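You operate a simulated robot arm through the tools that you are given. There is no shell and no other tool. Be economical: measure what you need, move in short steps, check, and stop when the job is done.

You are at the controls of a simulated two-armed robot. One attempt, no reset.

TASK
Zero the test gauge, plug it into port A and pump up to the test card's pressure.
Fine: hold the gauge while you press its button; open the release knob again before you park the plug. Where these are worked on the way, their far stop is far enough and under half their travel is too little: release knob.

Only the result counts: the job must be done as asked and must still hold three seconds after the hand-in. Knocking over, shifting, dropping, spilling or breaking anything else fails it.

THE ROBOT
Two 7-joint arms with two-finger parallel grippers on one trunk, on a base that drives. Base frame: it is fixed to the floor where the robot stands at the start and does not move with it; the origin is under the middle of the robot, x ahead of it, y to its left, z up. Readings come in mm, rad, newtons and seconds.
The left shoulder is at the start at [60, 143, 926], the right one opposite. With the tool pointing down near the work surface each hand reaches from about 320 to 740 mm from the robot's upright axis, wherever it stands, measured 20 degrees to its own side. Places, roughly: bench gauge [1100, 0, 1000]; plug rest [500, 0, 800]; port A [500, 0, 800]; release knob [900, 0, 900]; test card [1100, -200, 1000]; test gauge button [500, 200, 800]; test plug (4x4x9 cm) [500, 0, 900]; test pump lever [700, -100, 1000]. Payload 1.57 kg a hand.
The TCP of each hand is the grasp point between the finger pads, 30 mm short of the fingertips. In the tool frame z runs along the fingers and y along their closing line. The gripper opens to 110 mm. The fingers are 24 mm wide and 12 mm thick; the gripper's body (48 by 112 mm) begins 78 mm behind the TCP.
Orientation is that of the tool frame in the base frame, as [roll, pitch, yaw] about the fixed x, y, z axes, in that order (R = Rz(yaw) Ry(pitch) Rx(roll)). With the fingers straight down and closing along the base's y, the tool's x points along the base's -x, its y along +y and its z along -z.

THE INTERFACE
- The arms move only by the tool step_arm. It takes "left_rows", "right_rows" or both (then of equal length, played together; a hand with none holds still); each is a list of rows, each an object (a shift or turn left out is 0, a gripper value left out holds the last) with "linear": the shift along the tool's x, y, z in units of 40 mm (1.0 is 40 mm), a list of three; "delta_rot": the turn, a rotation vector about the tool's x, y, z in units of 5 degrees (1.0 is 5 degrees), a list of three; "gripper": the finger opening in mm, from 0 to 110. In form: [{"linear": [dx, dy, dz], "delta_rot": [rx, ry, rz], "gripper": gripper}, ...]. A call has 1 to 10 rows; each row shifts and turns the commanded pose from where the row before left it, along the tool's axes as they then stand. A call with a number of a shift or a turn outside -1 to 1 is refused whole. Rows are played at 5 a second. More than 50 mm and 0.15 rad between two rows, or a gripper value outside its range, and nothing of the call is played. A pose out of reach is approached as far as the arm can. The call stops where the force on the tool passes 80 N (or 10 N more than at its start, if that is more) or the arm is blocked; 0.2 s more then pass. The fingers move at their own pace (about 45 mm/s each) and stop on an object; they squeeze with about 43 N. The grip force told is the motor's: it shows also when the fingers shut on nothing. Time passes only in rows, and 0.2 s behind the last, so rows that do not move let the fingers close. It gives the time, the measured TCP pose, the force on the tool (base axes), the opening and the grip force at its end, in the units of the frame above (readings bear some noise), with the torque about the TCP (base axes, N m) and any sound that the robot's microphone picked up.
- Cameras (640 x 400 px; columns grow to the right, rows downward): "scene" is now at [49.3, 2.1, 1537.3]; the picture's right is [0.02, -1.00, 0.00], its down [-0.73, -0.01, -0.68] and it looks along [0.68, 0.01, -0.73] (base axes); focal length 249 px, centre (320, 200). "left" rides on the left gripper at [70, -16, -141] in its tool frame; the picture's right is [0.23, 0.97, 0.00], its down [-0.85, 0.20, -0.48] and it looks along [-0.47, 0.11, 0.88] (tool axes); focal length 222 px, centre (320, 200). "right" rides on the right gripper at [70, 16, -141] in its tool frame; the picture's right is [-0.23, 0.97, 0.00], its down [-0.86, -0.20, -0.48] and it looks along [-0.47, -0.11, 0.88] (tool axes); focal length 222 px, centre (320, 200). There is no depth. A picture from a camera that has moved, and an enlarged one, comes with that camera's place and axes in the base frame and with its lens.
- camera(camera): a new picture of that camera. The clock stands still meanwhile.
- slide_trunk(by): slides the trunk up (or, below 0, down) by that many mm; the arms and the scene camera ride with it, the base frame stays. It gives what a move gives, with no picture.
- base_move(legs): drives the robot by 1 to 6 legs, each [ahead, left, turn to the left] in mm, mm and rad, along the robot's own axes; the way and the turn of a leg run together, so that a leg with both is an arc; at most 1500 mm and 3.142 rad a leg. The arms and the cameras ride along, it lands a little off, and it stops where it bumps. It gives what a move gives.
- head_to(pan, tilt): turns the head with the scene camera to pan (to the left, within 1.501 rad either way) and tilt (down, from -0.506 to 1.204), counted from straight ahead of the robot. It gives what a move gives.
- zoom(camera, box): a new picture of the part [left, top, right, bottom] of that camera's present view, enlarged. The clock stands still meanwhile.
- finish_job(): hands the job in; it is judged then, once.

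Go step by step. Nothing tells you exact positions but the pictures and the camera data: compare them with the known pose of the tool, close in by small moves and look again before you grip or let go. The budget is 120 turns and 100 pictures, counting those below and the enlarged ones. Unless the task says otherwise, let go and move clear before handing in, and close with one line.

The tools are called after "Call:" as a command line: name --argument value ..., lists and objects as JSON in quotes. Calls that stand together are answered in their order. step_arm: Moves the arms, as the interface text tells. Its arguments: {"type":"object","properties":{"left_rows":{"type":"array","items":{"type":"object","properties":{"linear":{"type":"array","items":{"type":"number"}},"delta_rot":{"type":"array","items":{"type":"number"}},"gripper":{"type":"number"}}}},"right_rows":{"type":"array","items":{"type":"object","properties":{"linear":{"type":"array","items":{"type":"number"}},"delta_rot":{"type":"array","items":{"type":"number"}},"gripper":{"type":"number"}}}}},"required":[]} The other tools are called the same way: slide_trunk (by) slides the trunk up or down; base_move (legs) drives the base; head_to (pan, tilt) turns the head that bears the scene camera; camera (camera) takes a picture; zoom (camera, box) takes an enlarged picture of a part of a camera's view; finish_job () hands the job in.

At the start:

```text
time_s: 0.0
left_position: [606.9, 232.5, 1000.6]
left_tcp_rot: [-3.141, 0.001, -3.14]
left_contact_force: [0.4, 0.1, -0.3]
left_moment: [0.0, 0.0, 0.01]
left_grip_width: 110.0
left_finger_force: 0.1
right_position: [428.5, -172.2, 999.3]
right_tcp_rot: [-3.141, -0.001, 3.141]
right_contact_force: [-0.2, -0.3, -0.2]
right_moment: [0.06, 0.0, -0.03]
right_grip_width: 110.0
right_finger_force: 0.0
trunk travel left (down, up): [-525.0, 65.0]
robot x, y, heading: [0.0, 3.6, -0.002]
head pan, tilt: [0.019, 0.822]
```

scene: 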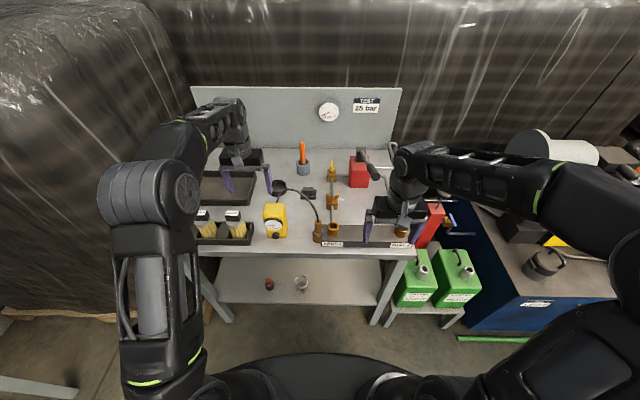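
right: 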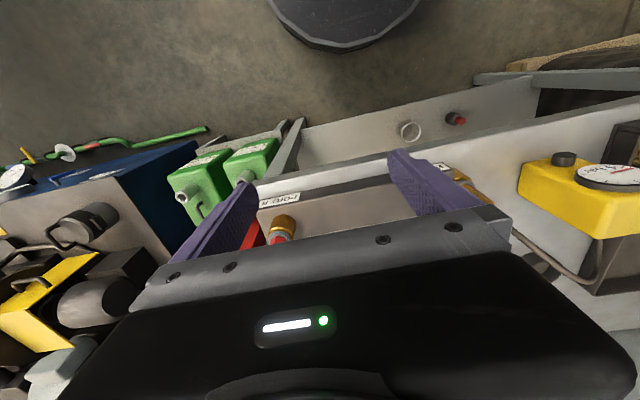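
left: 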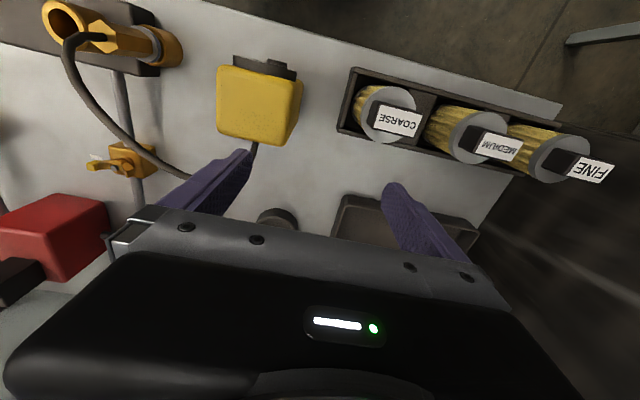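

I see a bench with a yellow test gauge, a manifold with hose plug, a red pump and a panel with card "25 bar". I'll zoom in on the parts first.

Call:
zoom --camera "scene" --box '[260, 140, 420, 260]'

Call:
zoom --camera "scene" --box '[300, 80, 400, 140]'

Call:
zoom --camera "left" --box '[0, 0, 320, 280]'

```text
3.33 times, centred on (340, 200) of scene
camera zoom: at [49.3, 2.1, 1537.3], right [0.02, -1.0, 0.0], down [-0.73, -0.01, -0.68], along [0.68, 0.01, -0.73], focal length 830 px, centre (253, 200)
```

zoom: 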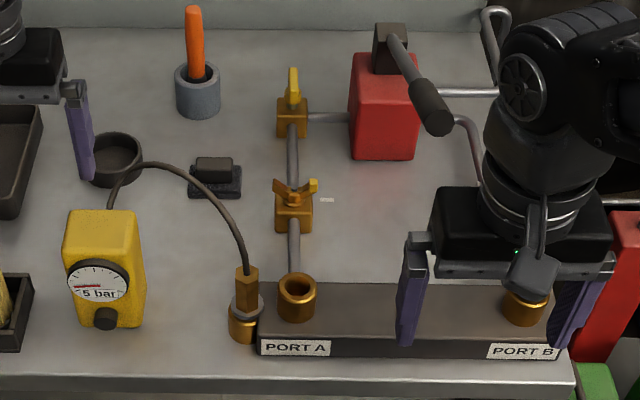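

```text
6.40 times, centred on (350, 110) of scene
camera zoom: at [49.3, 2.1, 1537.3], right [0.02, -1.0, 0.0], down [-0.73, -0.01, -0.68], along [0.68, 0.01, -0.73], focal length 1593 px, centre (128, 776)
```

zoom: 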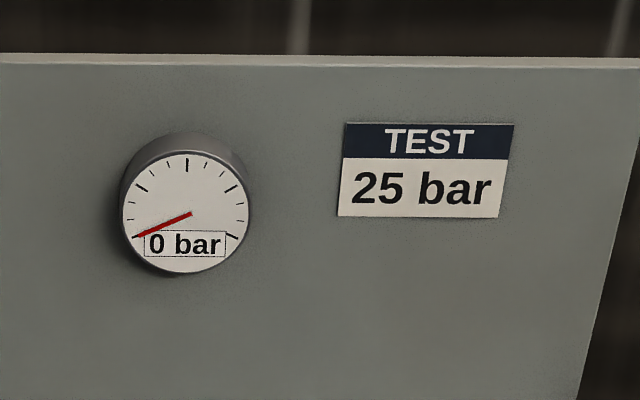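

```text
1.43 times, centred on (160, 140) of left
camera zoom: at [536.9, 215.7, 1139.7], right [-0.23, 0.97, 0.0], down [0.85, 0.2, 0.48], along [0.47, 0.11, -0.88], focal length 317 px, centre (549, 286)
```

zoom: 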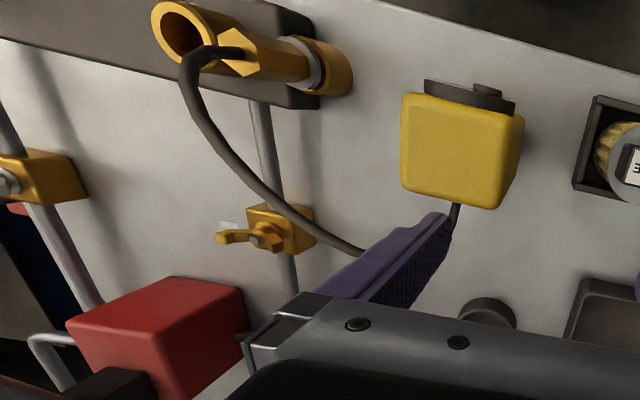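

The test gauge reads 5 bar unplugged (needs zeroing) and the card says 25 bar. Two yellow-handled valves stand on the line; I'll raise the left hand for a closer look and lift the right hand clear.

Call:
step_arm --left_rows '[{"linear": [0, 0, -1]}, {"linear": [0, 0, -1]}, {"linear": [0, -1, 0]}, {"linear": [0, -1, 0]}, {"linear": [0, -1, 0]}, {"linear": [0, -1, 0]}]' --right_rows '[{"linear": [0, 0, -1]}, {"linear": [0, 0, -1]}, {"linear": [0, -1, 0]}, {"linear": [0, -1, 0]}, {"linear": [0, -1, 0]}, {"linear": [0, 0, 0]}]'

Call:
camera --camera "left"

Call:
camera --camera "right"

Call:
zoom --camera "scene" --box '[240, 140, 400, 250]'

```text
time_s: 1.4
left_position: [606.7, 102.5, 1039.4]
left_tcp_rot: [-3.139, 0.005, -3.14]
left_contact_force: [-0.3, 0.3, 0.1]
left_moment: [-0.04, -0.01, 0.01]
left_grip_width: 110.0
left_finger_force: 0.1
left hand out of reach, approached as far as the arm can: row 2, 6
right_position: [427.4, -292.7, 1082.7]
right_tcp_rot: [-3.14, -0.001, 3.141]
right_contact_force: [0.0, 0.8, 0.6]
right_moment: [-0.03, 0.0, 0.01]
right_grip_width: 109.8
right_finger_force: 0.0
trunk travel left (down, up): [-525.0, 65.0]
robot x, y, heading: [2.9, 2.0, -0.003]
head pan, tilt: [0.019, 0.822]
```

```text
93 pictures are left
camera left: at [536.1, 86.8, 1178.9], right [-0.23, 0.97, 0.0], down [0.85, 0.2, 0.48], along [0.47, 0.11, -0.88], focal length 222 px, centre (320, 200)
```

left: 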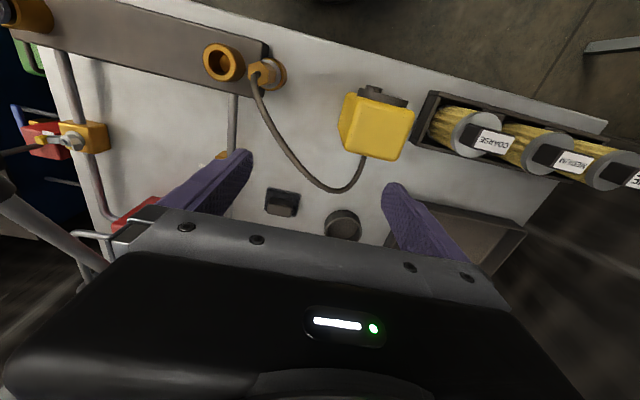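

```text
92 pictures are left
camera right: at [358.3, -275.2, 1223.2], right [0.23, 0.97, 0.0], down [0.86, -0.2, 0.48], along [0.47, -0.11, -0.88], focal length 222 px, centre (320, 200)
```

right: 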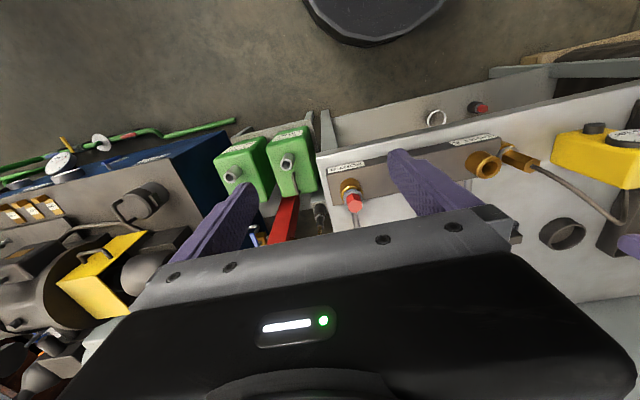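

```text
3.64 times, centred on (320, 195) of scene
camera zoom: at [49.4, 3.9, 1537.3], right [0.02, -1.0, 0.0], down [-0.73, -0.02, -0.68], along [0.68, 0.01, -0.73], focal length 905 px, centre (320, 218)
```

zoom: 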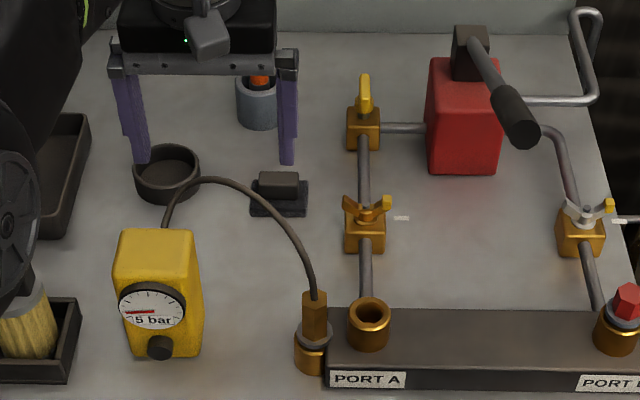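

Call:
zoom --camera "scene" --box '[315, 150, 351, 204]'

Call:
zoom --camera "scene" --box '[370, 175, 410, 205]'

Call:
zoom --camera "left" --box '[0, 80, 260, 260]'

```text
7.41 times, centred on (333, 177) of scene
camera zoom: at [49.4, 3.9, 1537.3], right [0.02, -1.0, 0.0], down [-0.73, -0.02, -0.68], along [0.68, 0.01, -0.73], focal length 1844 px, centre (224, 370)
```

zoom: 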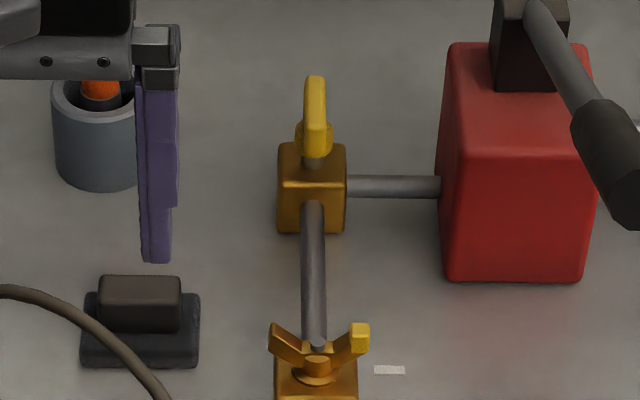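

```text
13.33 times, centred on (390, 190) of scene
camera zoom: at [49.4, 3.9, 1537.3], right [0.02, -1.0, 0.0], down [-0.73, -0.02, -0.68], along [0.68, 0.01, -0.73], focal length 3318 px, centre (-613, 333)
```

zoom: 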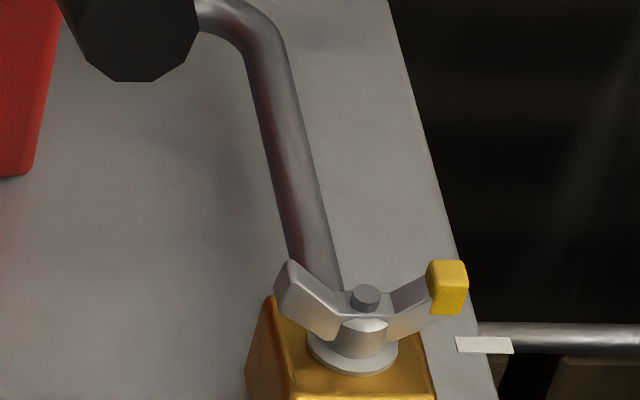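

```text
2.22 times, centred on (130, 170) of left
camera zoom: at [536.1, 86.8, 1178.9], right [-0.23, 0.97, 0.0], down [0.85, 0.2, 0.48], along [0.47, 0.11, -0.88], focal length 494 px, centre (742, 267)
```

zoom: 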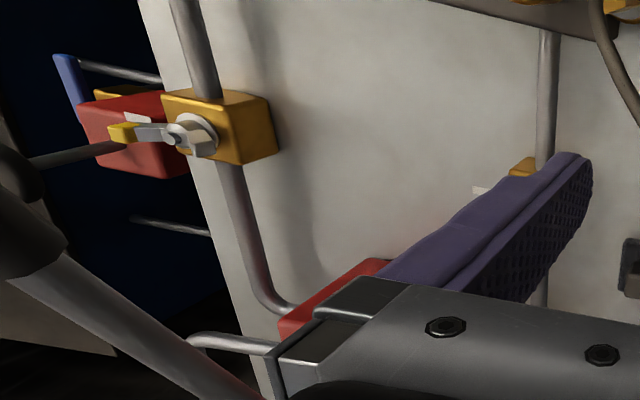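

Call:
zoom --camera "left" --box '[190, 30, 430, 200]'

Call:
zoom --camera "scene" --box '[260, 190, 350, 250]'

Call:
zoom --camera "right" --box '[440, 100, 640, 240]'

```text
2.35 times, centred on (310, 115) of left
camera zoom: at [536.1, 86.8, 1178.9], right [-0.23, 0.97, 0.0], down [0.85, 0.2, 0.48], along [0.47, 0.11, -0.88], focal length 523 px, centre (344, 400)
```

zoom: 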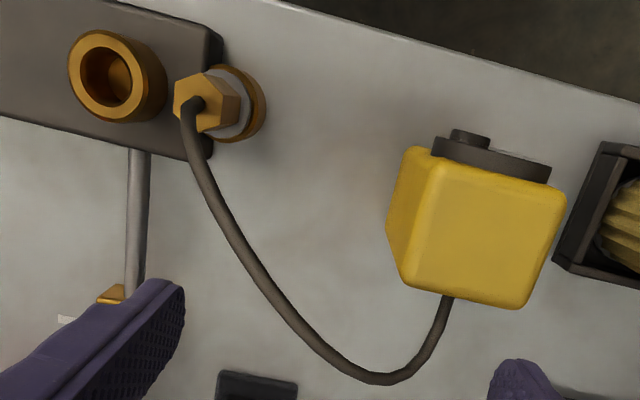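

```text
6.67 times, centred on (305, 220) of scene
camera zoom: at [49.4, 3.9, 1537.3], right [0.02, -1.0, 0.0], down [-0.73, -0.02, -0.68], along [0.68, 0.01, -0.73], focal length 1659 px, centre (420, 67)
```

zoom: 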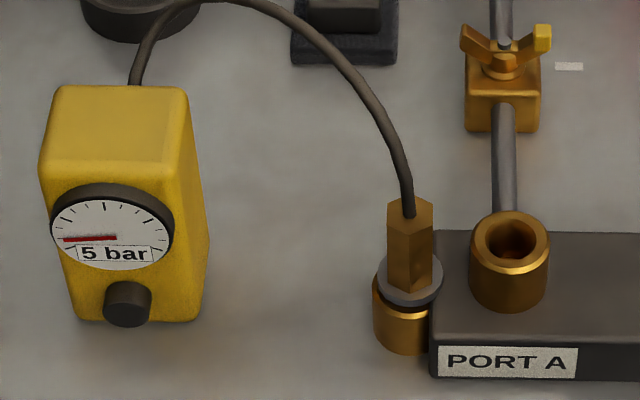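

```text
2.86 times, centred on (540, 170) of right
camera zoom: at [358.3, -275.2, 1223.2], right [0.23, 0.97, 0.0], down [0.86, -0.2, 0.48], along [0.47, -0.11, -0.88], focal length 635 px, centre (-309, 286)
```

zoom: 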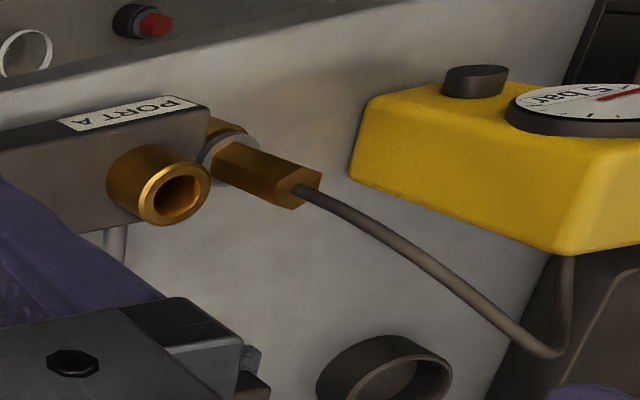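

Gauge box worked out at x 544–597, y 128–186, top z≈940, with its button near (530,159,843). The left hand will go over the gauge first, then down; meanwhile the right hand turns toward the button.

Call:
step_arm --left_rows '[{"linear": [0.87, 0.4, 0]}, {"linear": [0, 1, 0]}, {"linear": [0, 0, 0]}]'

```text
time_s: 2.2
left_position: [570.9, 158.8, 1041.1]
left_tcp_rot: [3.141, 0.001, -3.14]
left_contact_force: [0.0, -0.2, 1.2]
left_moment: [0.0, -0.01, 0.01]
left_grip_width: 110.0
left_finger_force: 0.0
right_position: [427.2, -294.1, 1082.1]
right_tcp_rot: [-3.14, 0.0, -3.141]
right_contact_force: [-0.2, 0.5, -0.6]
right_moment: [-0.01, 0.01, 0.0]
right_grip_width: 109.8
right_finger_force: 0.1
trunk travel left (down, up): [-525.0, 65.0]
robot x, y, heading: [0.3, 0.8, -0.001]
head pan, tilt: [0.019, 0.822]
```

Call:
step_arm --left_rows '[{"linear": [0, -0.05, 1]}, {"linear": [0, 0, 1]}, {"linear": [0, 0, 1]}, {"linear": [0, 0, 0]}]' --right_rows '[{"gripper": 0, "delta_rot": [0, 0, -1]}, {"delta_rot": [0, 0, -1]}, {"delta_rot": [0, 0, -1]}, {"delta_rot": [0, 0, -1]}]'

Call:
camera --camera "left"

Call:
camera --camera "scene"

```text
time_s: 3.2
left_position: [572.3, 154.4, 922.2]
left_tcp_rot: [3.141, 0.002, -3.141]
left_contact_force: [0.0, 0.2, 0.0]
left_moment: [-0.01, -0.01, 0.02]
left_grip_width: 110.1
left_finger_force: 0.1
right_position: [426.9, -294.0, 1079.9]
right_tcp_rot: [-3.141, 0.0, -2.792]
right_contact_force: [-0.2, 0.3, -0.2]
right_moment: [0.04, -0.01, 0.01]
right_grip_width: 22.0
right_finger_force: 0.2
trunk travel left (down, up): [-525.0, 65.0]
robot x, y, heading: [-1.7, 1.0, 0.004]
head pan, tilt: [0.019, 0.822]
```

```text
84 pictures are left
camera left: at [502.6, 138.4, 1061.6], right [-0.23, 0.97, 0.0], down [0.85, 0.2, 0.48], along [0.47, 0.11, -0.88], focal length 222 px, centre (320, 200)
```

left: 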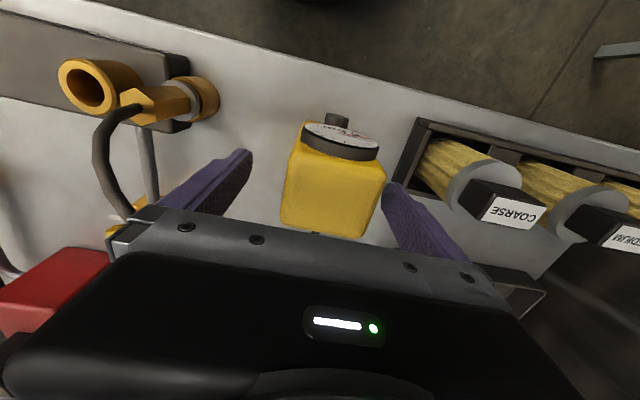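

```text
83 pictures are left
camera scene: at [48.9, 2.1, 1537.3], right [0.02, -1.0, 0.0], down [-0.73, -0.01, -0.68], along [0.68, 0.01, -0.73], focal length 249 px, centre (320, 200)
```

scene: 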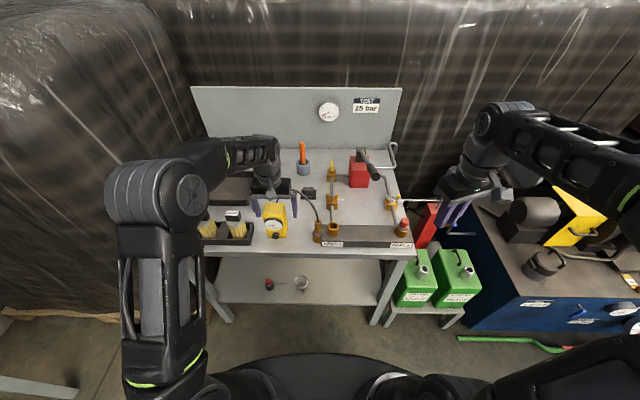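

Call:
step_arm --left_rows '[{"linear": [0, 0.1, 0.2]}, {"gripper": 50}, {"gripper": 40}, {"gripper": 40}, {"gripper": 40}]' --right_rows '[{"gripper": 0, "delta_rot": [0, 0, -1]}, {"delta_rot": [0, 0, -1]}, {"delta_rot": [0, -1, 0]}, {"delta_rot": [0, -1, 0]}, {"delta_rot": [0, -1, 0]}]'

```text
time_s: 4.4
left_position: [572.1, 158.4, 913.8]
left_tcp_rot: [-3.14, 0.0, 3.141]
left_contact_force: [-1.8, 0.6, 0.5]
left_moment: [-0.06, 0.03, -0.01]
left_grip_width: 68.0
left_finger_force: 25.9
right_position: [427.0, -293.8, 1081.5]
right_tcp_rot: [3.141, 0.262, -2.619]
right_contact_force: [-0.5, 0.6, 0.1]
right_moment: [0.01, 0.02, -0.03]
right_grip_width: 0.2
right_finger_force: 21.9
trunk travel left (down, up): [-525.0, 65.0]
robot x, y, heading: [1.2, 0.3, 0.001]
head pan, tilt: [0.019, 0.822]
```

Gauge held. Now tilting the right hand and bringing it in front of the gauge button.

Call:
step_arm --right_rows '[{"delta_rot": [0, -1, 0]}, {"delta_rot": [0, -1, 0]}, {"delta_rot": [0, -1, 0]}, {"delta_rot": [0, -1, 0]}, {"delta_rot": [0, -1, 0]}, {"delta_rot": [0, -1, 0]}, {"delta_rot": [0, -1, 0]}]'

Call:
step_arm --right_rows '[{"linear": [0.02, 0.83, 0.77]}, {"linear": [0.02, 0.83, 0.77]}, {"linear": [0.02, 0.83, 0.77]}, {"linear": [0.02, 0.83, 0.77]}, {"linear": [0.02, 0.83, 0.77]}, {"linear": [0.02, 0.83, 0.77]}, {"linear": [0.02, 0.83, 0.77]}, {"linear": [0.02, 0.83, 0.77]}]'

Call:
camera --camera "scene"

Call:
camera --camera "right"

```text
time_s: 6.0
left_position: [571.4, 158.1, 913.5]
left_tcp_rot: [3.14, 0.0, 3.14]
left_contact_force: [-0.3, 0.0, 0.1]
left_moment: [-0.16, 0.0, -0.05]
left_grip_width: 67.7
left_finger_force: 42.7
right_position: [428.4, -293.1, 1080.1]
right_tcp_rot: [3.14, 0.875, -2.619]
right_contact_force: [-1.0, -0.2, -0.2]
right_moment: [0.0, 0.02, -0.02]
right_grip_width: 0.1
right_finger_force: 21.4
trunk travel left (down, up): [-525.0, 65.0]
robot x, y, heading: [-2.7, 2.4, 0.001]
head pan, tilt: [0.019, 0.822]
```

```text
time_s: 7.8
left_position: [573.4, 159.8, 913.1]
left_tcp_rot: [3.142, 0.003, 3.141]
left_contact_force: [0.9, 0.3, 0.2]
left_moment: [0.24, -0.05, -0.05]
left_grip_width: 67.8
left_finger_force: 42.8
right_position: [479.0, 28.1, 926.7]
right_tcp_rot: [3.141, 0.873, -2.616]
right_contact_force: [-0.5, 0.7, 0.6]
right_moment: [0.03, 0.03, -0.02]
right_grip_width: 0.0
right_finger_force: 21.2
right hand out of reach, approached as far as the arm can: row 3, 4, 5
trunk travel left (down, up): [-525.0, 65.0]
robot x, y, heading: [2.5, -0.2, -0.0]
head pan, tilt: [0.019, 0.822]
```

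```text
82 pictures are left
camera scene: at [49.3, 3.0, 1537.3], right [0.02, -1.0, 0.0], down [-0.73, -0.01, -0.68], along [0.68, 0.01, -0.73], focal length 249 px, centre (320, 200)
```

scene: 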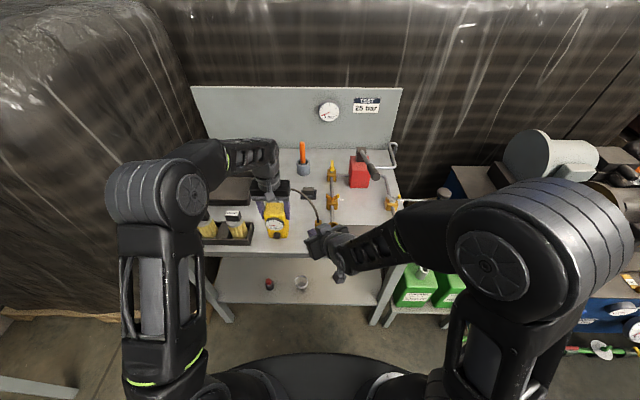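

```text
81 pictures are left
camera right: at [337.8, -33.5, 963.1], right [-0.36, 0.92, 0.17], down [0.26, -0.08, 0.96], along [0.9, 0.39, -0.21], focal length 222 px, centre (320, 200)
```

right: 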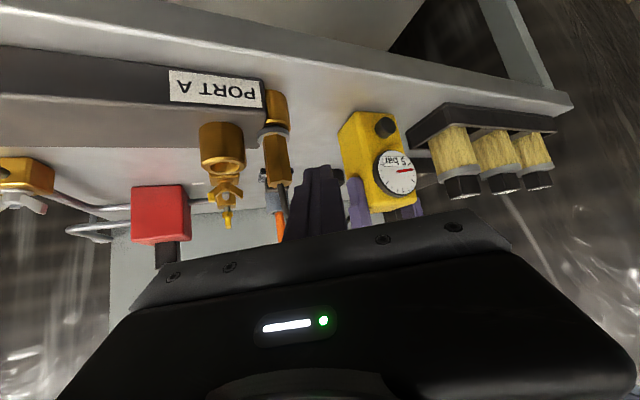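

Call:
step_arm --right_rows '[{"linear": [0.15, 0.73, 0.54]}, {"linear": [0.15, 0.73, 0.54]}, {"linear": [0.15, 0.73, 0.54]}, {"linear": [0.15, 0.73, 0.54]}, {}]'

Call:
camera --camera "right"

Call:
zoom --camera "scene" --box '[220, 170, 340, 250]'

```text
time_s: 9.0
left_position: [571.6, 157.9, 913.4]
left_tcp_rot: [3.141, 0.0, 3.141]
left_contact_force: [0.4, -0.2, 0.7]
left_moment: [0.08, 0.0, 0.0]
left_grip_width: 67.9
left_finger_force: 44.0
right_position: [461.9, 152.6, 851.5]
right_tcp_rot: [3.141, 0.872, -2.617]
right_contact_force: [0.4, -0.3, -0.1]
right_moment: [0.0, -0.01, 0.02]
right_grip_width: 0.0
right_finger_force: 21.0
trunk travel left (down, up): [-525.0, 65.0]
robot x, y, heading: [-0.1, 1.0, -0.001]
head pan, tilt: [0.019, 0.822]
```

```text
80 pictures are left
camera right: at [321.0, 91.6, 887.8], right [-0.36, 0.92, 0.17], down [0.26, -0.08, 0.96], along [0.9, 0.39, -0.21], focal length 222 px, centre (320, 200)
```

right: 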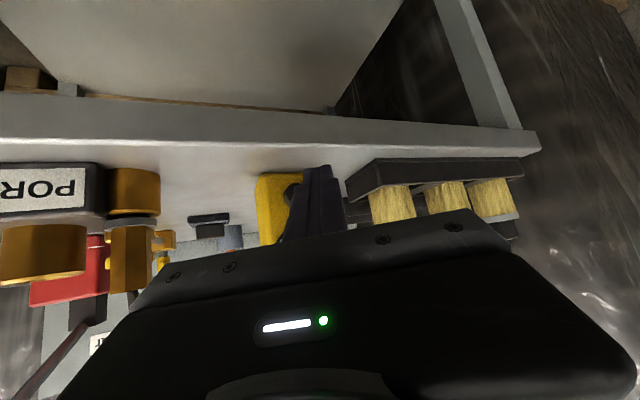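

```text
5.00 times, centred on (280, 210) of scene
camera zoom: at [49.3, 2.1, 1537.3], right [0.02, -1.0, 0.0], down [-0.73, -0.01, -0.68], along [0.68, 0.01, -0.73], focal length 1244 px, centre (520, 150)
```

zoom: 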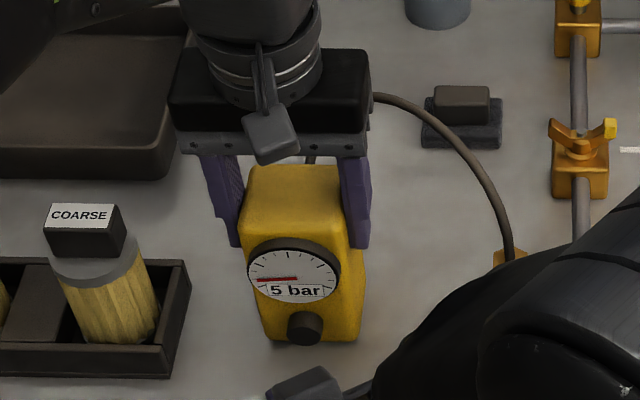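

Call:
step_arm --right_rows '[{"linear": [-0.14, -0.125, 0.166]}, {"linear": [-0.14, -0.125, 0.166]}, {"linear": [-0.11, -0.1, 0.133]}, {}]'

Call:
zoom --camera "scene" --box '[250, 190, 310, 250]'

```text
time_s: 10.0
left_position: [572.1, 158.6, 914.2]
left_tcp_rot: [-3.142, -0.001, -3.141]
left_contact_force: [-0.2, 0.1, 0.0]
left_moment: [-0.04, 0.04, -0.03]
left_grip_width: 67.3
left_finger_force: 43.3
right_position: [489.4, 152.2, 850.2]
right_tcp_rot: [3.141, 0.872, -2.619]
right_contact_force: [-0.1, -0.2, 0.2]
right_moment: [-0.01, 0.01, 0.03]
right_grip_width: 0.0
right_finger_force: 21.8
trunk travel left (down, up): [-525.0, 65.0]
robot x, y, heading: [1.1, 1.5, -0.0]
head pan, tilt: [0.019, 0.822]
```

```text
6.67 times, centred on (280, 220) of scene
camera zoom: at [49.3, 2.1, 1537.3], right [0.02, -1.0, 0.0], down [-0.73, -0.01, -0.68], along [0.68, 0.01, -0.73], focal length 1659 px, centre (587, 67)
```

zoom: 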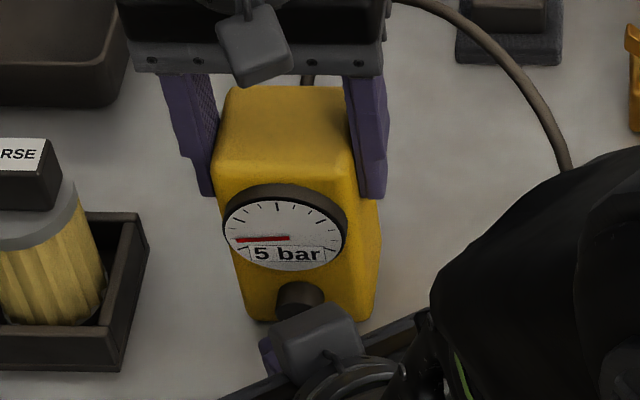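

Call:
step_arm --right_rows '[{"linear": [-0.042, -0.0375, 0.05]}, {"linear": [-0.042, -0.0375, 0.05]}, {}]'

Call:
step_arm --right_rows '[{"linear": [-0.042, -0.0375, 0.05]}, {"linear": [-0.042, -0.0375, 0.05]}, {}]'

Call:
zoom --camera "scene" --box '[250, 190, 310, 250]'

```text
time_s: 10.8
left_position: [572.8, 158.4, 913.4]
left_tcp_rot: [3.141, 0.001, -3.142]
left_contact_force: [-1.6, -0.8, -0.1]
left_moment: [-0.03, 0.09, 0.0]
left_grip_width: 67.8
left_finger_force: 43.2
right_position: [494.9, 152.1, 851.0]
right_tcp_rot: [-3.141, 0.871, -2.618]
right_contact_force: [0.6, -0.5, 0.0]
right_moment: [0.0, -0.02, 0.01]
right_grip_width: 0.0
right_finger_force: 21.7
trunk travel left (down, up): [-525.0, 65.0]
robot x, y, heading: [-0.7, -2.6, 0.004]
head pan, tilt: [0.019, 0.822]
```

```text
time_s: 11.6
left_position: [572.9, 159.6, 913.7]
left_tcp_rot: [-3.14, 0.003, -3.141]
left_contact_force: [2.4, 0.2, 0.1]
left_moment: [-0.02, -0.19, 0.03]
left_grip_width: 67.6
left_finger_force: 43.1
right_position: [502.1, 152.0, 850.2]
right_tcp_rot: [-3.141, 0.875, -2.618]
right_contact_force: [-1.7, -0.6, 0.5]
right_moment: [-0.01, 0.07, -0.01]
right_grip_width: 0.1
right_finger_force: 21.5
trunk travel left (down, up): [-525.0, 65.0]
robot x, y, heading: [-1.9, -2.3, -0.004]
head pan, tilt: [0.019, 0.822]
```

```text
6.67 times, centred on (280, 220) of scene
camera zoom: at [49.5, 2.2, 1537.3], right [0.02, -1.0, 0.0], down [-0.73, -0.01, -0.68], along [0.68, 0.01, -0.73], focal length 1659 px, centre (587, 67)
```

zoom: 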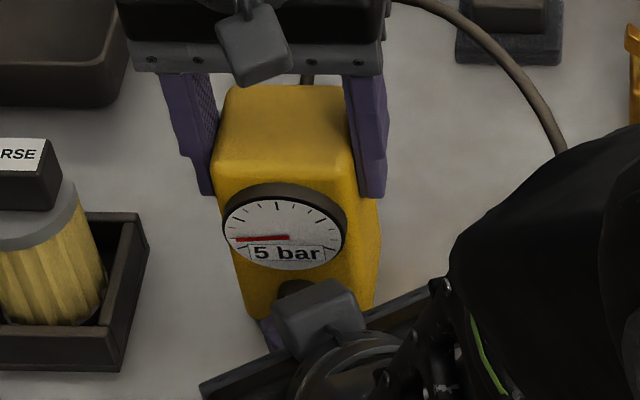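

Contact is just starting (a couple of newtons). I'll keep pressing in small steps.

Call:
step_arm --right_rows '[{"linear": [-0.042, -0.0375, 0.05]}, {}]'

Call:
step_arm --right_rows '[{"linear": [-0.042, -0.0375, 0.05]}, {}]'

Call:
step_arm --right_rows '[{"linear": [-0.042, -0.0375, 0.05]}, {}, {}]'

Call:
zoom --camera "scene" --box '[250, 190, 310, 250]'

```text
time_s: 12.2
left_position: [573.6, 157.8, 912.8]
left_tcp_rot: [3.14, 0.002, 3.141]
left_contact_force: [5.0, 0.6, 0.1]
left_moment: [0.05, -0.35, -0.03]
left_grip_width: 67.4
left_finger_force: 43.3
right_position: [504.7, 150.8, 850.2]
right_tcp_rot: [3.141, 0.87, -2.617]
right_contact_force: [-5.2, -0.5, -0.4]
right_moment: [-0.03, 0.1, 0.03]
right_grip_width: 0.2
right_finger_force: 21.9
trunk travel left (down, up): [-525.0, 65.0]
robot x, y, heading: [2.3, 0.5, 0.002]
head pan, tilt: [0.019, 0.822]
heard: click
```

```text
time_s: 12.8
left_position: [573.6, 158.6, 913.8]
left_tcp_rot: [3.141, 0.002, -3.14]
left_contact_force: [10.1, 1.2, -1.3]
left_moment: [0.06, -0.77, -0.01]
left_grip_width: 67.7
left_finger_force: 43.3
right_position: [507.1, 152.4, 850.5]
right_tcp_rot: [3.141, 0.872, -2.618]
right_contact_force: [-9.1, 0.2, 1.6]
right_moment: [-0.01, 0.05, 0.07]
right_grip_width: 0.1
right_finger_force: 21.4
trunk travel left (down, up): [-525.0, 65.0]
robot x, y, heading: [2.8, -1.8, -0.002]
head pan, tilt: [0.019, 0.822]
```

```text
time_s: 13.6
left_position: [574.0, 158.4, 913.9]
left_tcp_rot: [-3.139, 0.003, 3.14]
left_contact_force: [17.2, -0.2, -0.4]
left_moment: [0.03, -1.27, 0.03]
left_grip_width: 67.8
left_finger_force: 42.8
right_position: [509.9, 151.5, 849.2]
right_tcp_rot: [3.141, 0.868, -2.616]
right_contact_force: [-16.7, 0.1, 0.2]
right_moment: [0.01, 0.16, 0.13]
right_grip_width: 0.0
right_finger_force: 21.4
trunk travel left (down, up): [-525.0, 65.0]
robot x, y, heading: [1.0, -1.4, 0.0]
head pan, tilt: [0.019, 0.822]
```

```text
6.67 times, centred on (280, 220) of scene
camera zoom: at [49.4, 2.2, 1537.3], right [0.02, -1.0, 0.0], down [-0.73, -0.01, -0.68], along [0.68, 0.01, -0.73], focal length 1659 px, centre (587, 67)
```

zoom: 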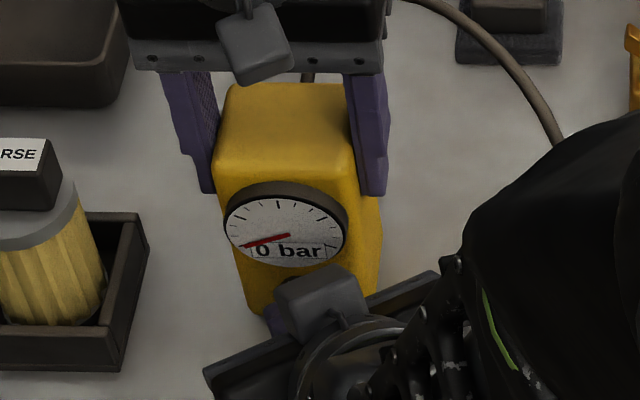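

The gauge shows 0 bar after a click. Backing the right hand away the way it came.

Call:
step_arm --right_rows '[{"linear": [0.28, 0.25, -0.33]}, {"linear": [0.4, 0.35, -0.47]}, {"linear": [-0.15, -0.73, -0.54]}, {"linear": [-0.15, -0.73, -0.54]}, {"linear": [-0.15, -0.73, -0.54]}, {"linear": [-0.15, -0.73, -0.54]}, {"linear": [-0.02, -0.83, -0.77]}, {"linear": [-0.02, -0.83, -0.77]}, {"linear": [-0.02, -0.83, -0.77]}]'

Call:
zoom --camera "scene" --box '[250, 190, 310, 250]'

```text
time_s: 15.6
left_position: [570.3, 157.9, 913.4]
left_tcp_rot: [-3.141, 0.003, 3.14]
left_contact_force: [-3.6, -0.9, 8.8]
left_moment: [-0.16, 0.73, 0.02]
left_grip_width: 67.7
left_finger_force: 42.8
right_position: [466.7, -96.4, 986.3]
right_tcp_rot: [3.139, 0.869, -2.62]
right_contact_force: [-0.1, 0.9, -0.6]
right_moment: [0.01, 0.04, 0.04]
right_grip_width: 0.2
right_finger_force: 21.2
trunk travel left (down, up): [-525.0, 65.0]
robot x, y, heading: [-2.6, 3.4, -0.002]
head pan, tilt: [0.019, 0.822]
```

```text
6.67 times, centred on (280, 220) of scene
camera zoom: at [48.2, 1.7, 1537.3], right [0.02, -1.0, 0.0], down [-0.73, -0.01, -0.68], along [0.68, 0.01, -0.73], focal length 1659 px, centre (587, 67)
```

zoom: 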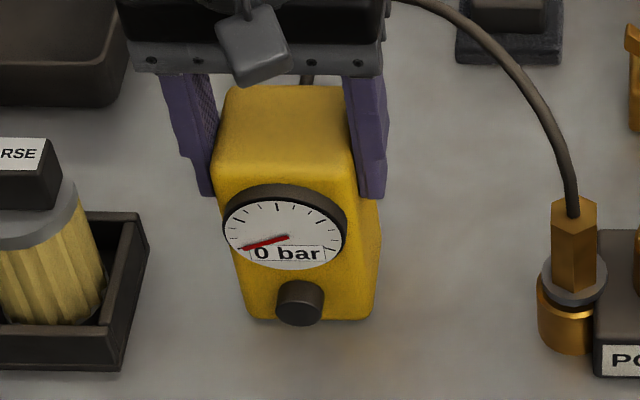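

Gauge zeroed at 0 bar. The left hand keeps holding the gauge while the right turns to reach the plug from the right side (plug ≈ (550,17), hex z 845–896; port A ≈ (549,-32), rim 873).

Call:
step_arm --right_rows '[{"linear": [0, -0.5, -0.5], "delta_rot": [-0.766, 0, -0.643], "gripper": 60}, {"linear": [0, -0.5, -0.5], "delta_rot": [-0.766, 0, -0.643]}, {"linear": [0, -0.5, 0], "delta_rot": [-0.766, 0, -0.643]}, {"delta_rot": [-0.766, 0, -0.643]}, {"delta_rot": [-0.766, 0, -0.643]}, {"delta_rot": [-0.766, 0, -0.643]}, {"delta_rot": [-0.766, 0, -0.643]}, {"delta_rot": [-0.766, 0, -0.643]}, {"delta_rot": [-0.766, 0, -0.643]}, {"delta_rot": [-0.766, 0, -0.643]}]'

Call:
camera --camera "right"

Call:
camera --camera "scene"

```text
time_s: 17.8
left_position: [572.6, 158.9, 914.1]
left_tcp_rot: [-3.141, 0.002, -3.141]
left_contact_force: [0.3, 2.4, 7.1]
left_moment: [0.19, 0.16, -0.06]
left_grip_width: 67.8
left_finger_force: 42.5
right_position: [480.2, -131.5, 1009.1]
right_tcp_rot: [-3.109, 0.899, -1.766]
right_contact_force: [-0.7, 0.1, 0.3]
right_moment: [0.02, -0.02, 0.0]
right_grip_width: 60.1
right_finger_force: 0.0
right hand out of reach, approached as far as the arm can: row 1, 2
trunk travel left (down, up): [-525.0, 65.0]
robot x, y, heading: [1.1, -1.4, 0.002]
head pan, tilt: [0.019, 0.822]
```

```text
74 pictures are left
camera right: at [430.3, -276.7, 1041.8], right [-0.92, 0.35, 0.16], down [0.21, 0.12, 0.97], along [0.32, 0.93, -0.18], focal length 222 px, centre (320, 200)
```

right: 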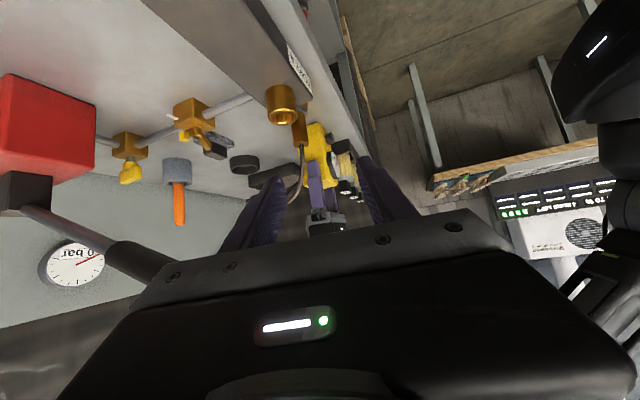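

```text
73 pictures are left
camera scene: at [48.7, 2.1, 1537.4], right [0.02, -1.0, 0.0], down [-0.73, -0.01, -0.68], along [0.68, 0.01, -0.73], focal length 249 px, centre (320, 200)
```

scene: 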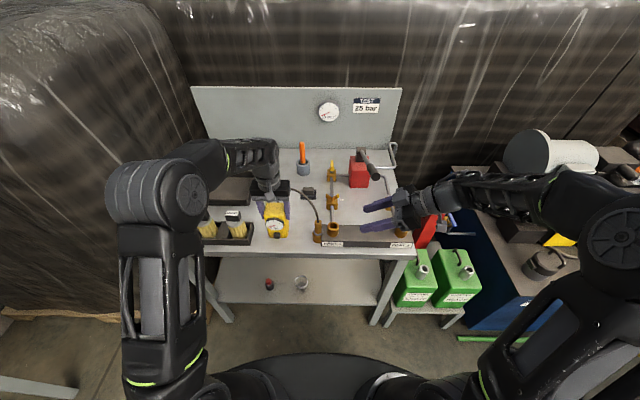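

Call:
step_arm --right_rows '[{"delta_rot": [0.78, 0, 0.62]}, {"delta_rot": [0.78, 0, 0.62]}, {"delta_rot": [0.78, 0, 0.62]}, {"delta_rot": [0.78, 0, 0.62]}, {"linear": [0, 0.1, 0.9]}, {"linear": [0, 0.1, 0.9]}, {"linear": [0, 0.1, 0.9]}, {}]'

Call:
camera --camera "right"

Call:
zoom --camera "scene" --box '[280, 140, 440, 260]'

```text
time_s: 19.6
left_position: [572.0, 158.2, 913.9]
left_tcp_rot: [3.139, 0.002, -3.14]
left_contact_force: [-3.7, -0.8, 7.6]
left_moment: [-0.13, 0.6, 0.04]
left_grip_width: 67.7
left_finger_force: 43.4
right_position: [518.7, -54.4, 940.5]
right_tcp_rot: [-3.109, 0.905, -2.117]
right_contact_force: [0.0, -0.1, -0.5]
right_moment: [0.02, -0.02, 0.02]
right_grip_width: 59.8
right_finger_force: 0.1
trunk travel left (down, up): [-525.0, 65.0]
robot x, y, heading: [-3.0, 4.4, 0.002]
head pan, tilt: [0.019, 0.822]
```

```text
72 pictures are left
camera right: at [420.9, -174.0, 972.6], right [-0.75, 0.65, 0.16], down [0.23, 0.03, 0.97], along [0.62, 0.76, -0.17], focal length 222 px, centre (320, 200)
```

right: 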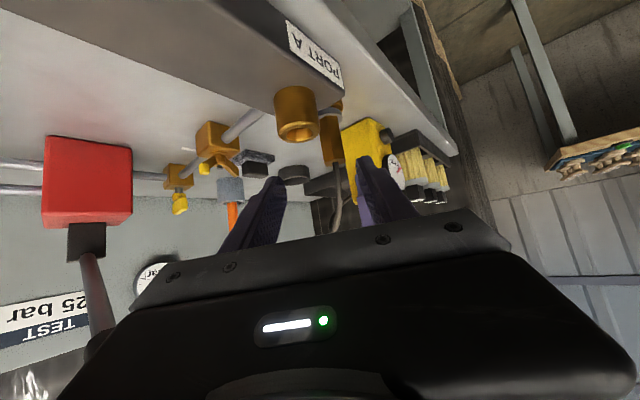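

```text
3.33 times, centred on (360, 200) of scene
camera zoom: at [48.3, 1.8, 1537.3], right [0.02, -1.0, 0.0], down [-0.73, -0.01, -0.68], along [0.68, 0.01, -0.73], focal length 830 px, centre (187, 200)
```

zoom: 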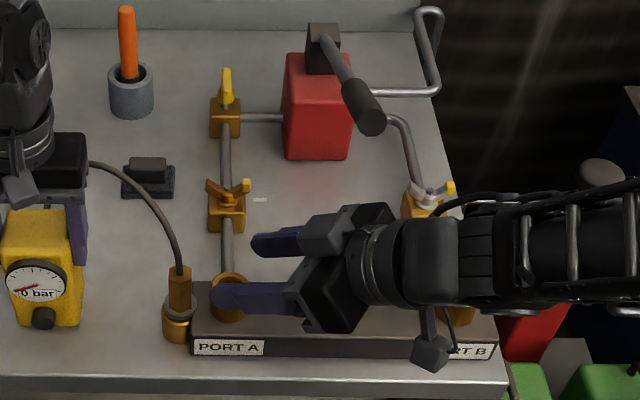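

Call:
step_arm --right_rows '[{"linear": [0.01, 0.12, 0.8]}, {"linear": [0.01, 0.12, 0.8]}, {}]'

Call:
camera --camera "right"

Call:
zoom --camera "scene" --box '[290, 190, 370, 250]'

```text
time_s: 20.4
left_position: [573.0, 156.8, 913.9]
left_tcp_rot: [-3.141, 0.001, 3.141]
left_contact_force: [-0.5, -1.0, 5.6]
left_moment: [-0.22, 0.44, -0.02]
left_grip_width: 67.5
left_finger_force: 43.0
right_position: [536.1, -6.8, 901.3]
right_tcp_rot: [-3.11, 0.904, -2.116]
right_contact_force: [0.9, 0.1, 0.6]
right_moment: [0.04, -0.05, 0.0]
right_grip_width: 60.2
right_finger_force: 0.1
trunk travel left (down, up): [-525.0, 65.0]
robot x, y, heading: [-0.6, -0.3, -0.001]
head pan, tilt: [0.019, 0.822]
```

```text
70 pictures are left
camera right: at [439.2, -126.8, 932.3], right [-0.75, 0.65, 0.16], down [0.23, 0.03, 0.97], along [0.62, 0.76, -0.17], focal length 222 px, centre (320, 200)
```

right: 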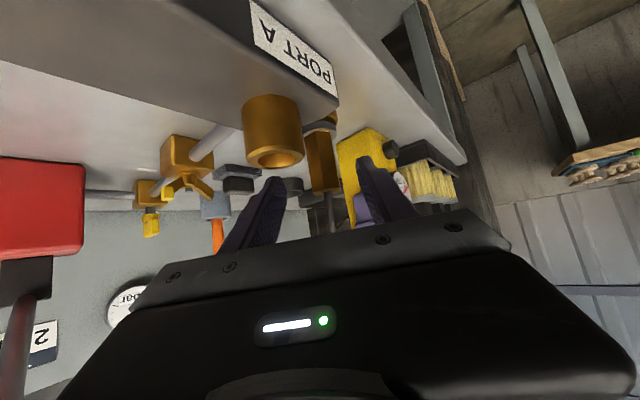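

```text
6.67 times, centred on (330, 220) of scene
camera zoom: at [48.6, 1.8, 1537.3], right [0.02, -1.0, 0.0], down [-0.73, -0.01, -0.68], along [0.68, 0.01, -0.73], focal length 1659 px, centre (253, 67)
```

zoom: 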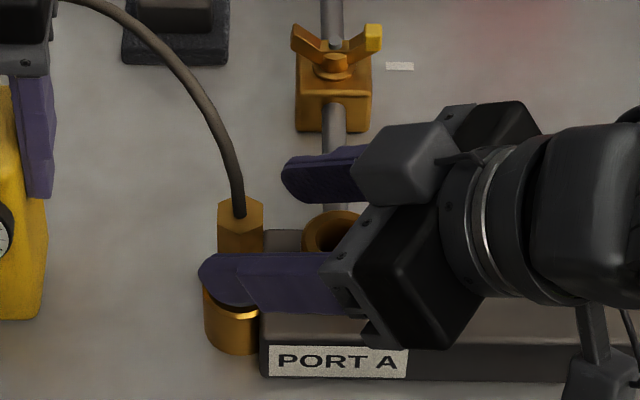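

Call:
step_arm --right_rows '[{"linear": [0.0, 0.05, 0.85]}, {}]'

Call:
camera --camera "right"

Call:
zoom --camera "scene" --box '[300, 200, 350, 240]'

```text
time_s: 21.0
left_position: [572.7, 157.8, 914.0]
left_tcp_rot: [-3.14, 0.002, 3.14]
left_contact_force: [-0.9, -2.3, 6.2]
left_moment: [-0.21, 0.35, 0.07]
left_grip_width: 67.7
left_finger_force: 42.8
right_position: [550.9, 14.5, 879.9]
right_tcp_rot: [-3.111, 0.905, -2.117]
right_contact_force: [-0.3, 0.3, -0.1]
right_moment: [0.01, 0.02, 0.02]
right_grip_width: 59.9
right_finger_force: 0.0
trunk travel left (down, up): [-525.0, 65.0]
robot x, y, heading: [-1.8, -1.2, 0.004]
head pan, tilt: [0.019, 0.822]
```

```text
68 pictures are left
camera right: at [453.8, -104.5, 911.9], right [-0.75, 0.65, 0.16], down [0.23, 0.03, 0.97], along [0.62, 0.76, -0.17], focal length 222 px, centre (320, 200)
```

right: 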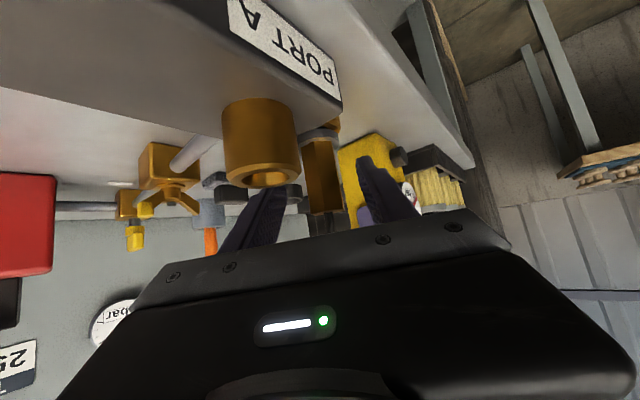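

```text
10.00 times, centred on (325, 220) of scene
camera zoom: at [48.8, 1.8, 1537.3], right [0.02, -1.0, 0.0], down [-0.73, -0.01, -0.68], along [0.68, 0.01, -0.73], focal length 2489 px, centre (270, 0)
```

zoom: 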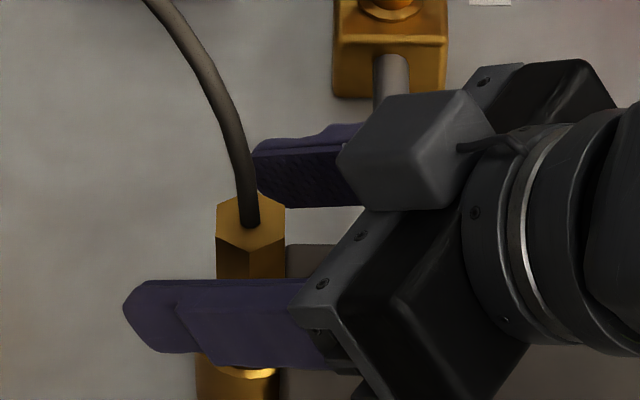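

The plug's hex is between the fingers with flats aligned. Closing.

Call:
step_arm --right_rows '[{"gripper": 30}, {"gripper": 15}, {"gripper": 15}, {"gripper": 15}, {"gripper": 15}]'

Call:
zoom --camera "scene" --box '[300, 200, 350, 240]'

```text
time_s: 22.2
left_position: [573.3, 159.0, 915.1]
left_tcp_rot: [3.14, 0.001, 3.141]
left_contact_force: [0.8, -2.7, 3.6]
left_moment: [-0.08, 0.0, 0.06]
left_grip_width: 67.5
left_finger_force: 43.1
right_position: [549.4, 15.0, 880.1]
right_tcp_rot: [-3.111, 0.905, -2.116]
right_contact_force: [-6.4, 4.7, -0.7]
right_moment: [0.31, 0.42, 0.02]
right_grip_width: 25.3
right_finger_force: 36.4
trunk travel left (down, up): [-525.0, 65.0]
robot x, y, heading: [-1.7, -0.3, -0.002]
head pan, tilt: [0.019, 0.822]
```

```text
10.00 times, centred on (325, 220) of scene
camera zoom: at [48.5, 2.2, 1537.3], right [0.02, -1.0, 0.0], down [-0.73, -0.01, -0.68], along [0.68, 0.01, -0.73], focal length 2489 px, centre (270, 0)
```

zoom: 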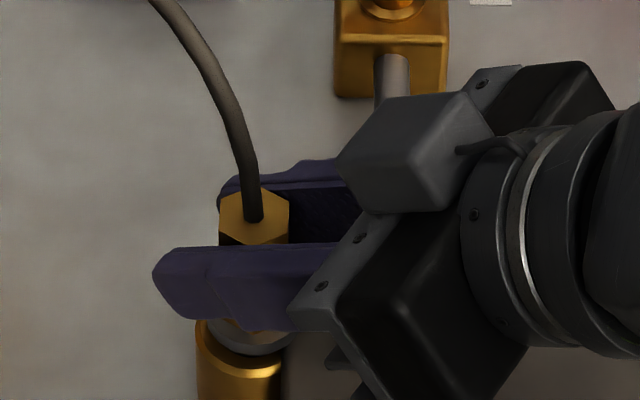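

Call:
step_arm --right_rows '[{"linear": [0, 0.07, 0]}, {}, {"linear": [-0.157, -0.004, -0.124]}, {"linear": [-0.157, -0.004, -0.124]}, {"linear": [-0.157, -0.004, -0.124]}, {"linear": [-0.157, -0.004, -0.124]}, {}]'

Call:
zoom --camera "scene" --box '[290, 190, 370, 250]'

```text
time_s: 23.8
left_position: [571.4, 158.3, 912.9]
left_tcp_rot: [-3.141, 0.001, -3.141]
left_contact_force: [0.3, 0.6, 7.3]
left_moment: [0.02, 0.28, -0.01]
left_grip_width: 67.8
left_finger_force: 43.4
right_position: [548.2, 18.1, 912.9]
right_tcp_rot: [-3.11, 0.907, -2.118]
right_contact_force: [0.0, 0.2, -1.1]
right_moment: [-0.03, -0.01, 0.04]
right_grip_width: 25.2
right_finger_force: 36.5
trunk travel left (down, up): [-525.0, 65.0]
robot x, y, heading: [-0.2, -5.7, -0.002]
head pan, tilt: [0.019, 0.822]
```

```text
6.67 times, centred on (330, 220) of scene
camera zoom: at [48.7, 2.0, 1537.3], right [0.02, -1.0, 0.0], down [-0.73, -0.01, -0.68], along [0.68, 0.01, -0.73], focal length 1659 px, centre (253, 67)
```

zoom: 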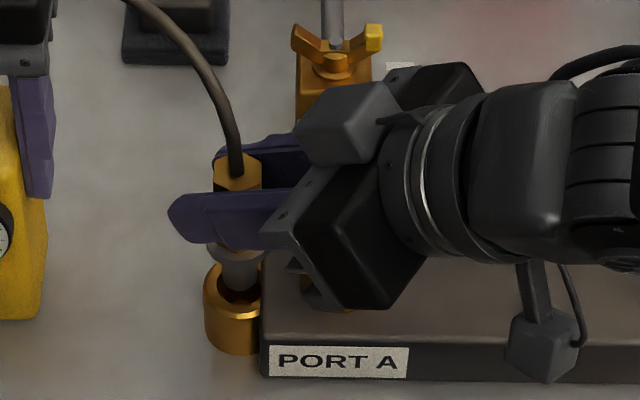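

Call:
step_arm --right_rows '[{"linear": [-0.2, -0.005, -0.155]}, {"linear": [-0.2, -0.005, -0.155]}, {"linear": [-0.2, -0.005, -0.155]}, {"linear": [-0.2, -0.005, -0.155]}, {"linear": [-0.2, -0.005, -0.155]}, {}]'

Call:
zoom --camera "scene" --box '[305, 200, 355, 250]'

Call:
camera --camera "right"

```text
time_s: 25.2
left_position: [571.9, 160.0, 914.0]
left_tcp_rot: [3.141, 0.002, -3.139]
left_contact_force: [-0.3, 1.1, 6.7]
left_moment: [0.13, 0.27, -0.02]
left_grip_width: 67.8
left_finger_force: 42.9
right_position: [548.4, 15.9, 964.2]
right_tcp_rot: [-3.109, 0.907, -2.116]
right_contact_force: [-0.4, -0.1, -1.6]
right_moment: [-0.02, -0.03, 0.03]
right_grip_width: 25.1
right_finger_force: 36.5
trunk travel left (down, up): [-525.0, 65.0]
robot x, y, heading: [1.1, 1.4, 0.004]
head pan, tilt: [0.019, 0.822]
```

```text
8.00 times, centred on (330, 225) of scene
camera zoom: at [48.8, 2.0, 1537.3], right [0.02, -1.0, 0.0], down [-0.73, -0.01, -0.68], along [0.68, 0.01, -0.73], focal length 1991 px, centre (240, 0)
```

zoom: 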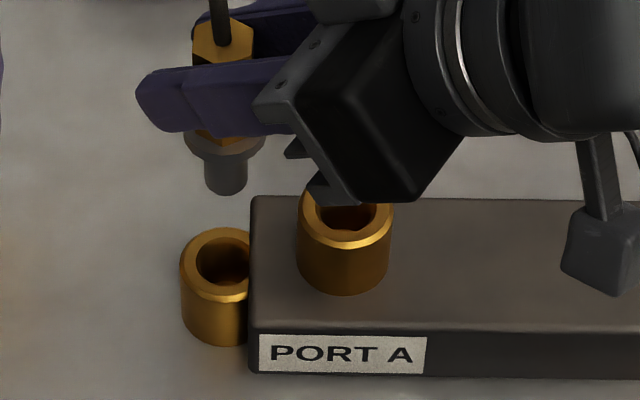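

```text
63 pictures are left
camera right: at [451.0, -102.9, 995.1], right [-0.75, 0.65, 0.16], down [0.23, 0.03, 0.97], along [0.62, 0.76, -0.17], focal length 222 px, centre (320, 200)
```

right: 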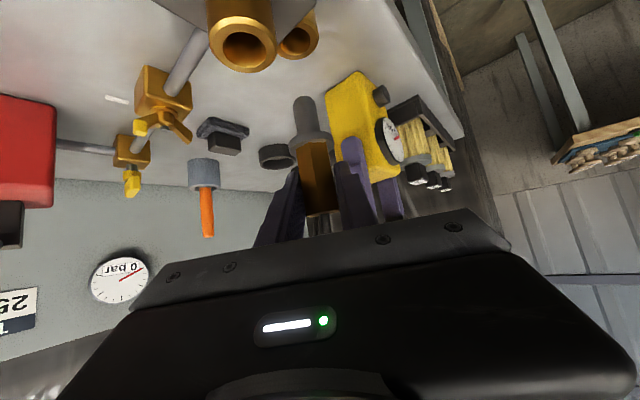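

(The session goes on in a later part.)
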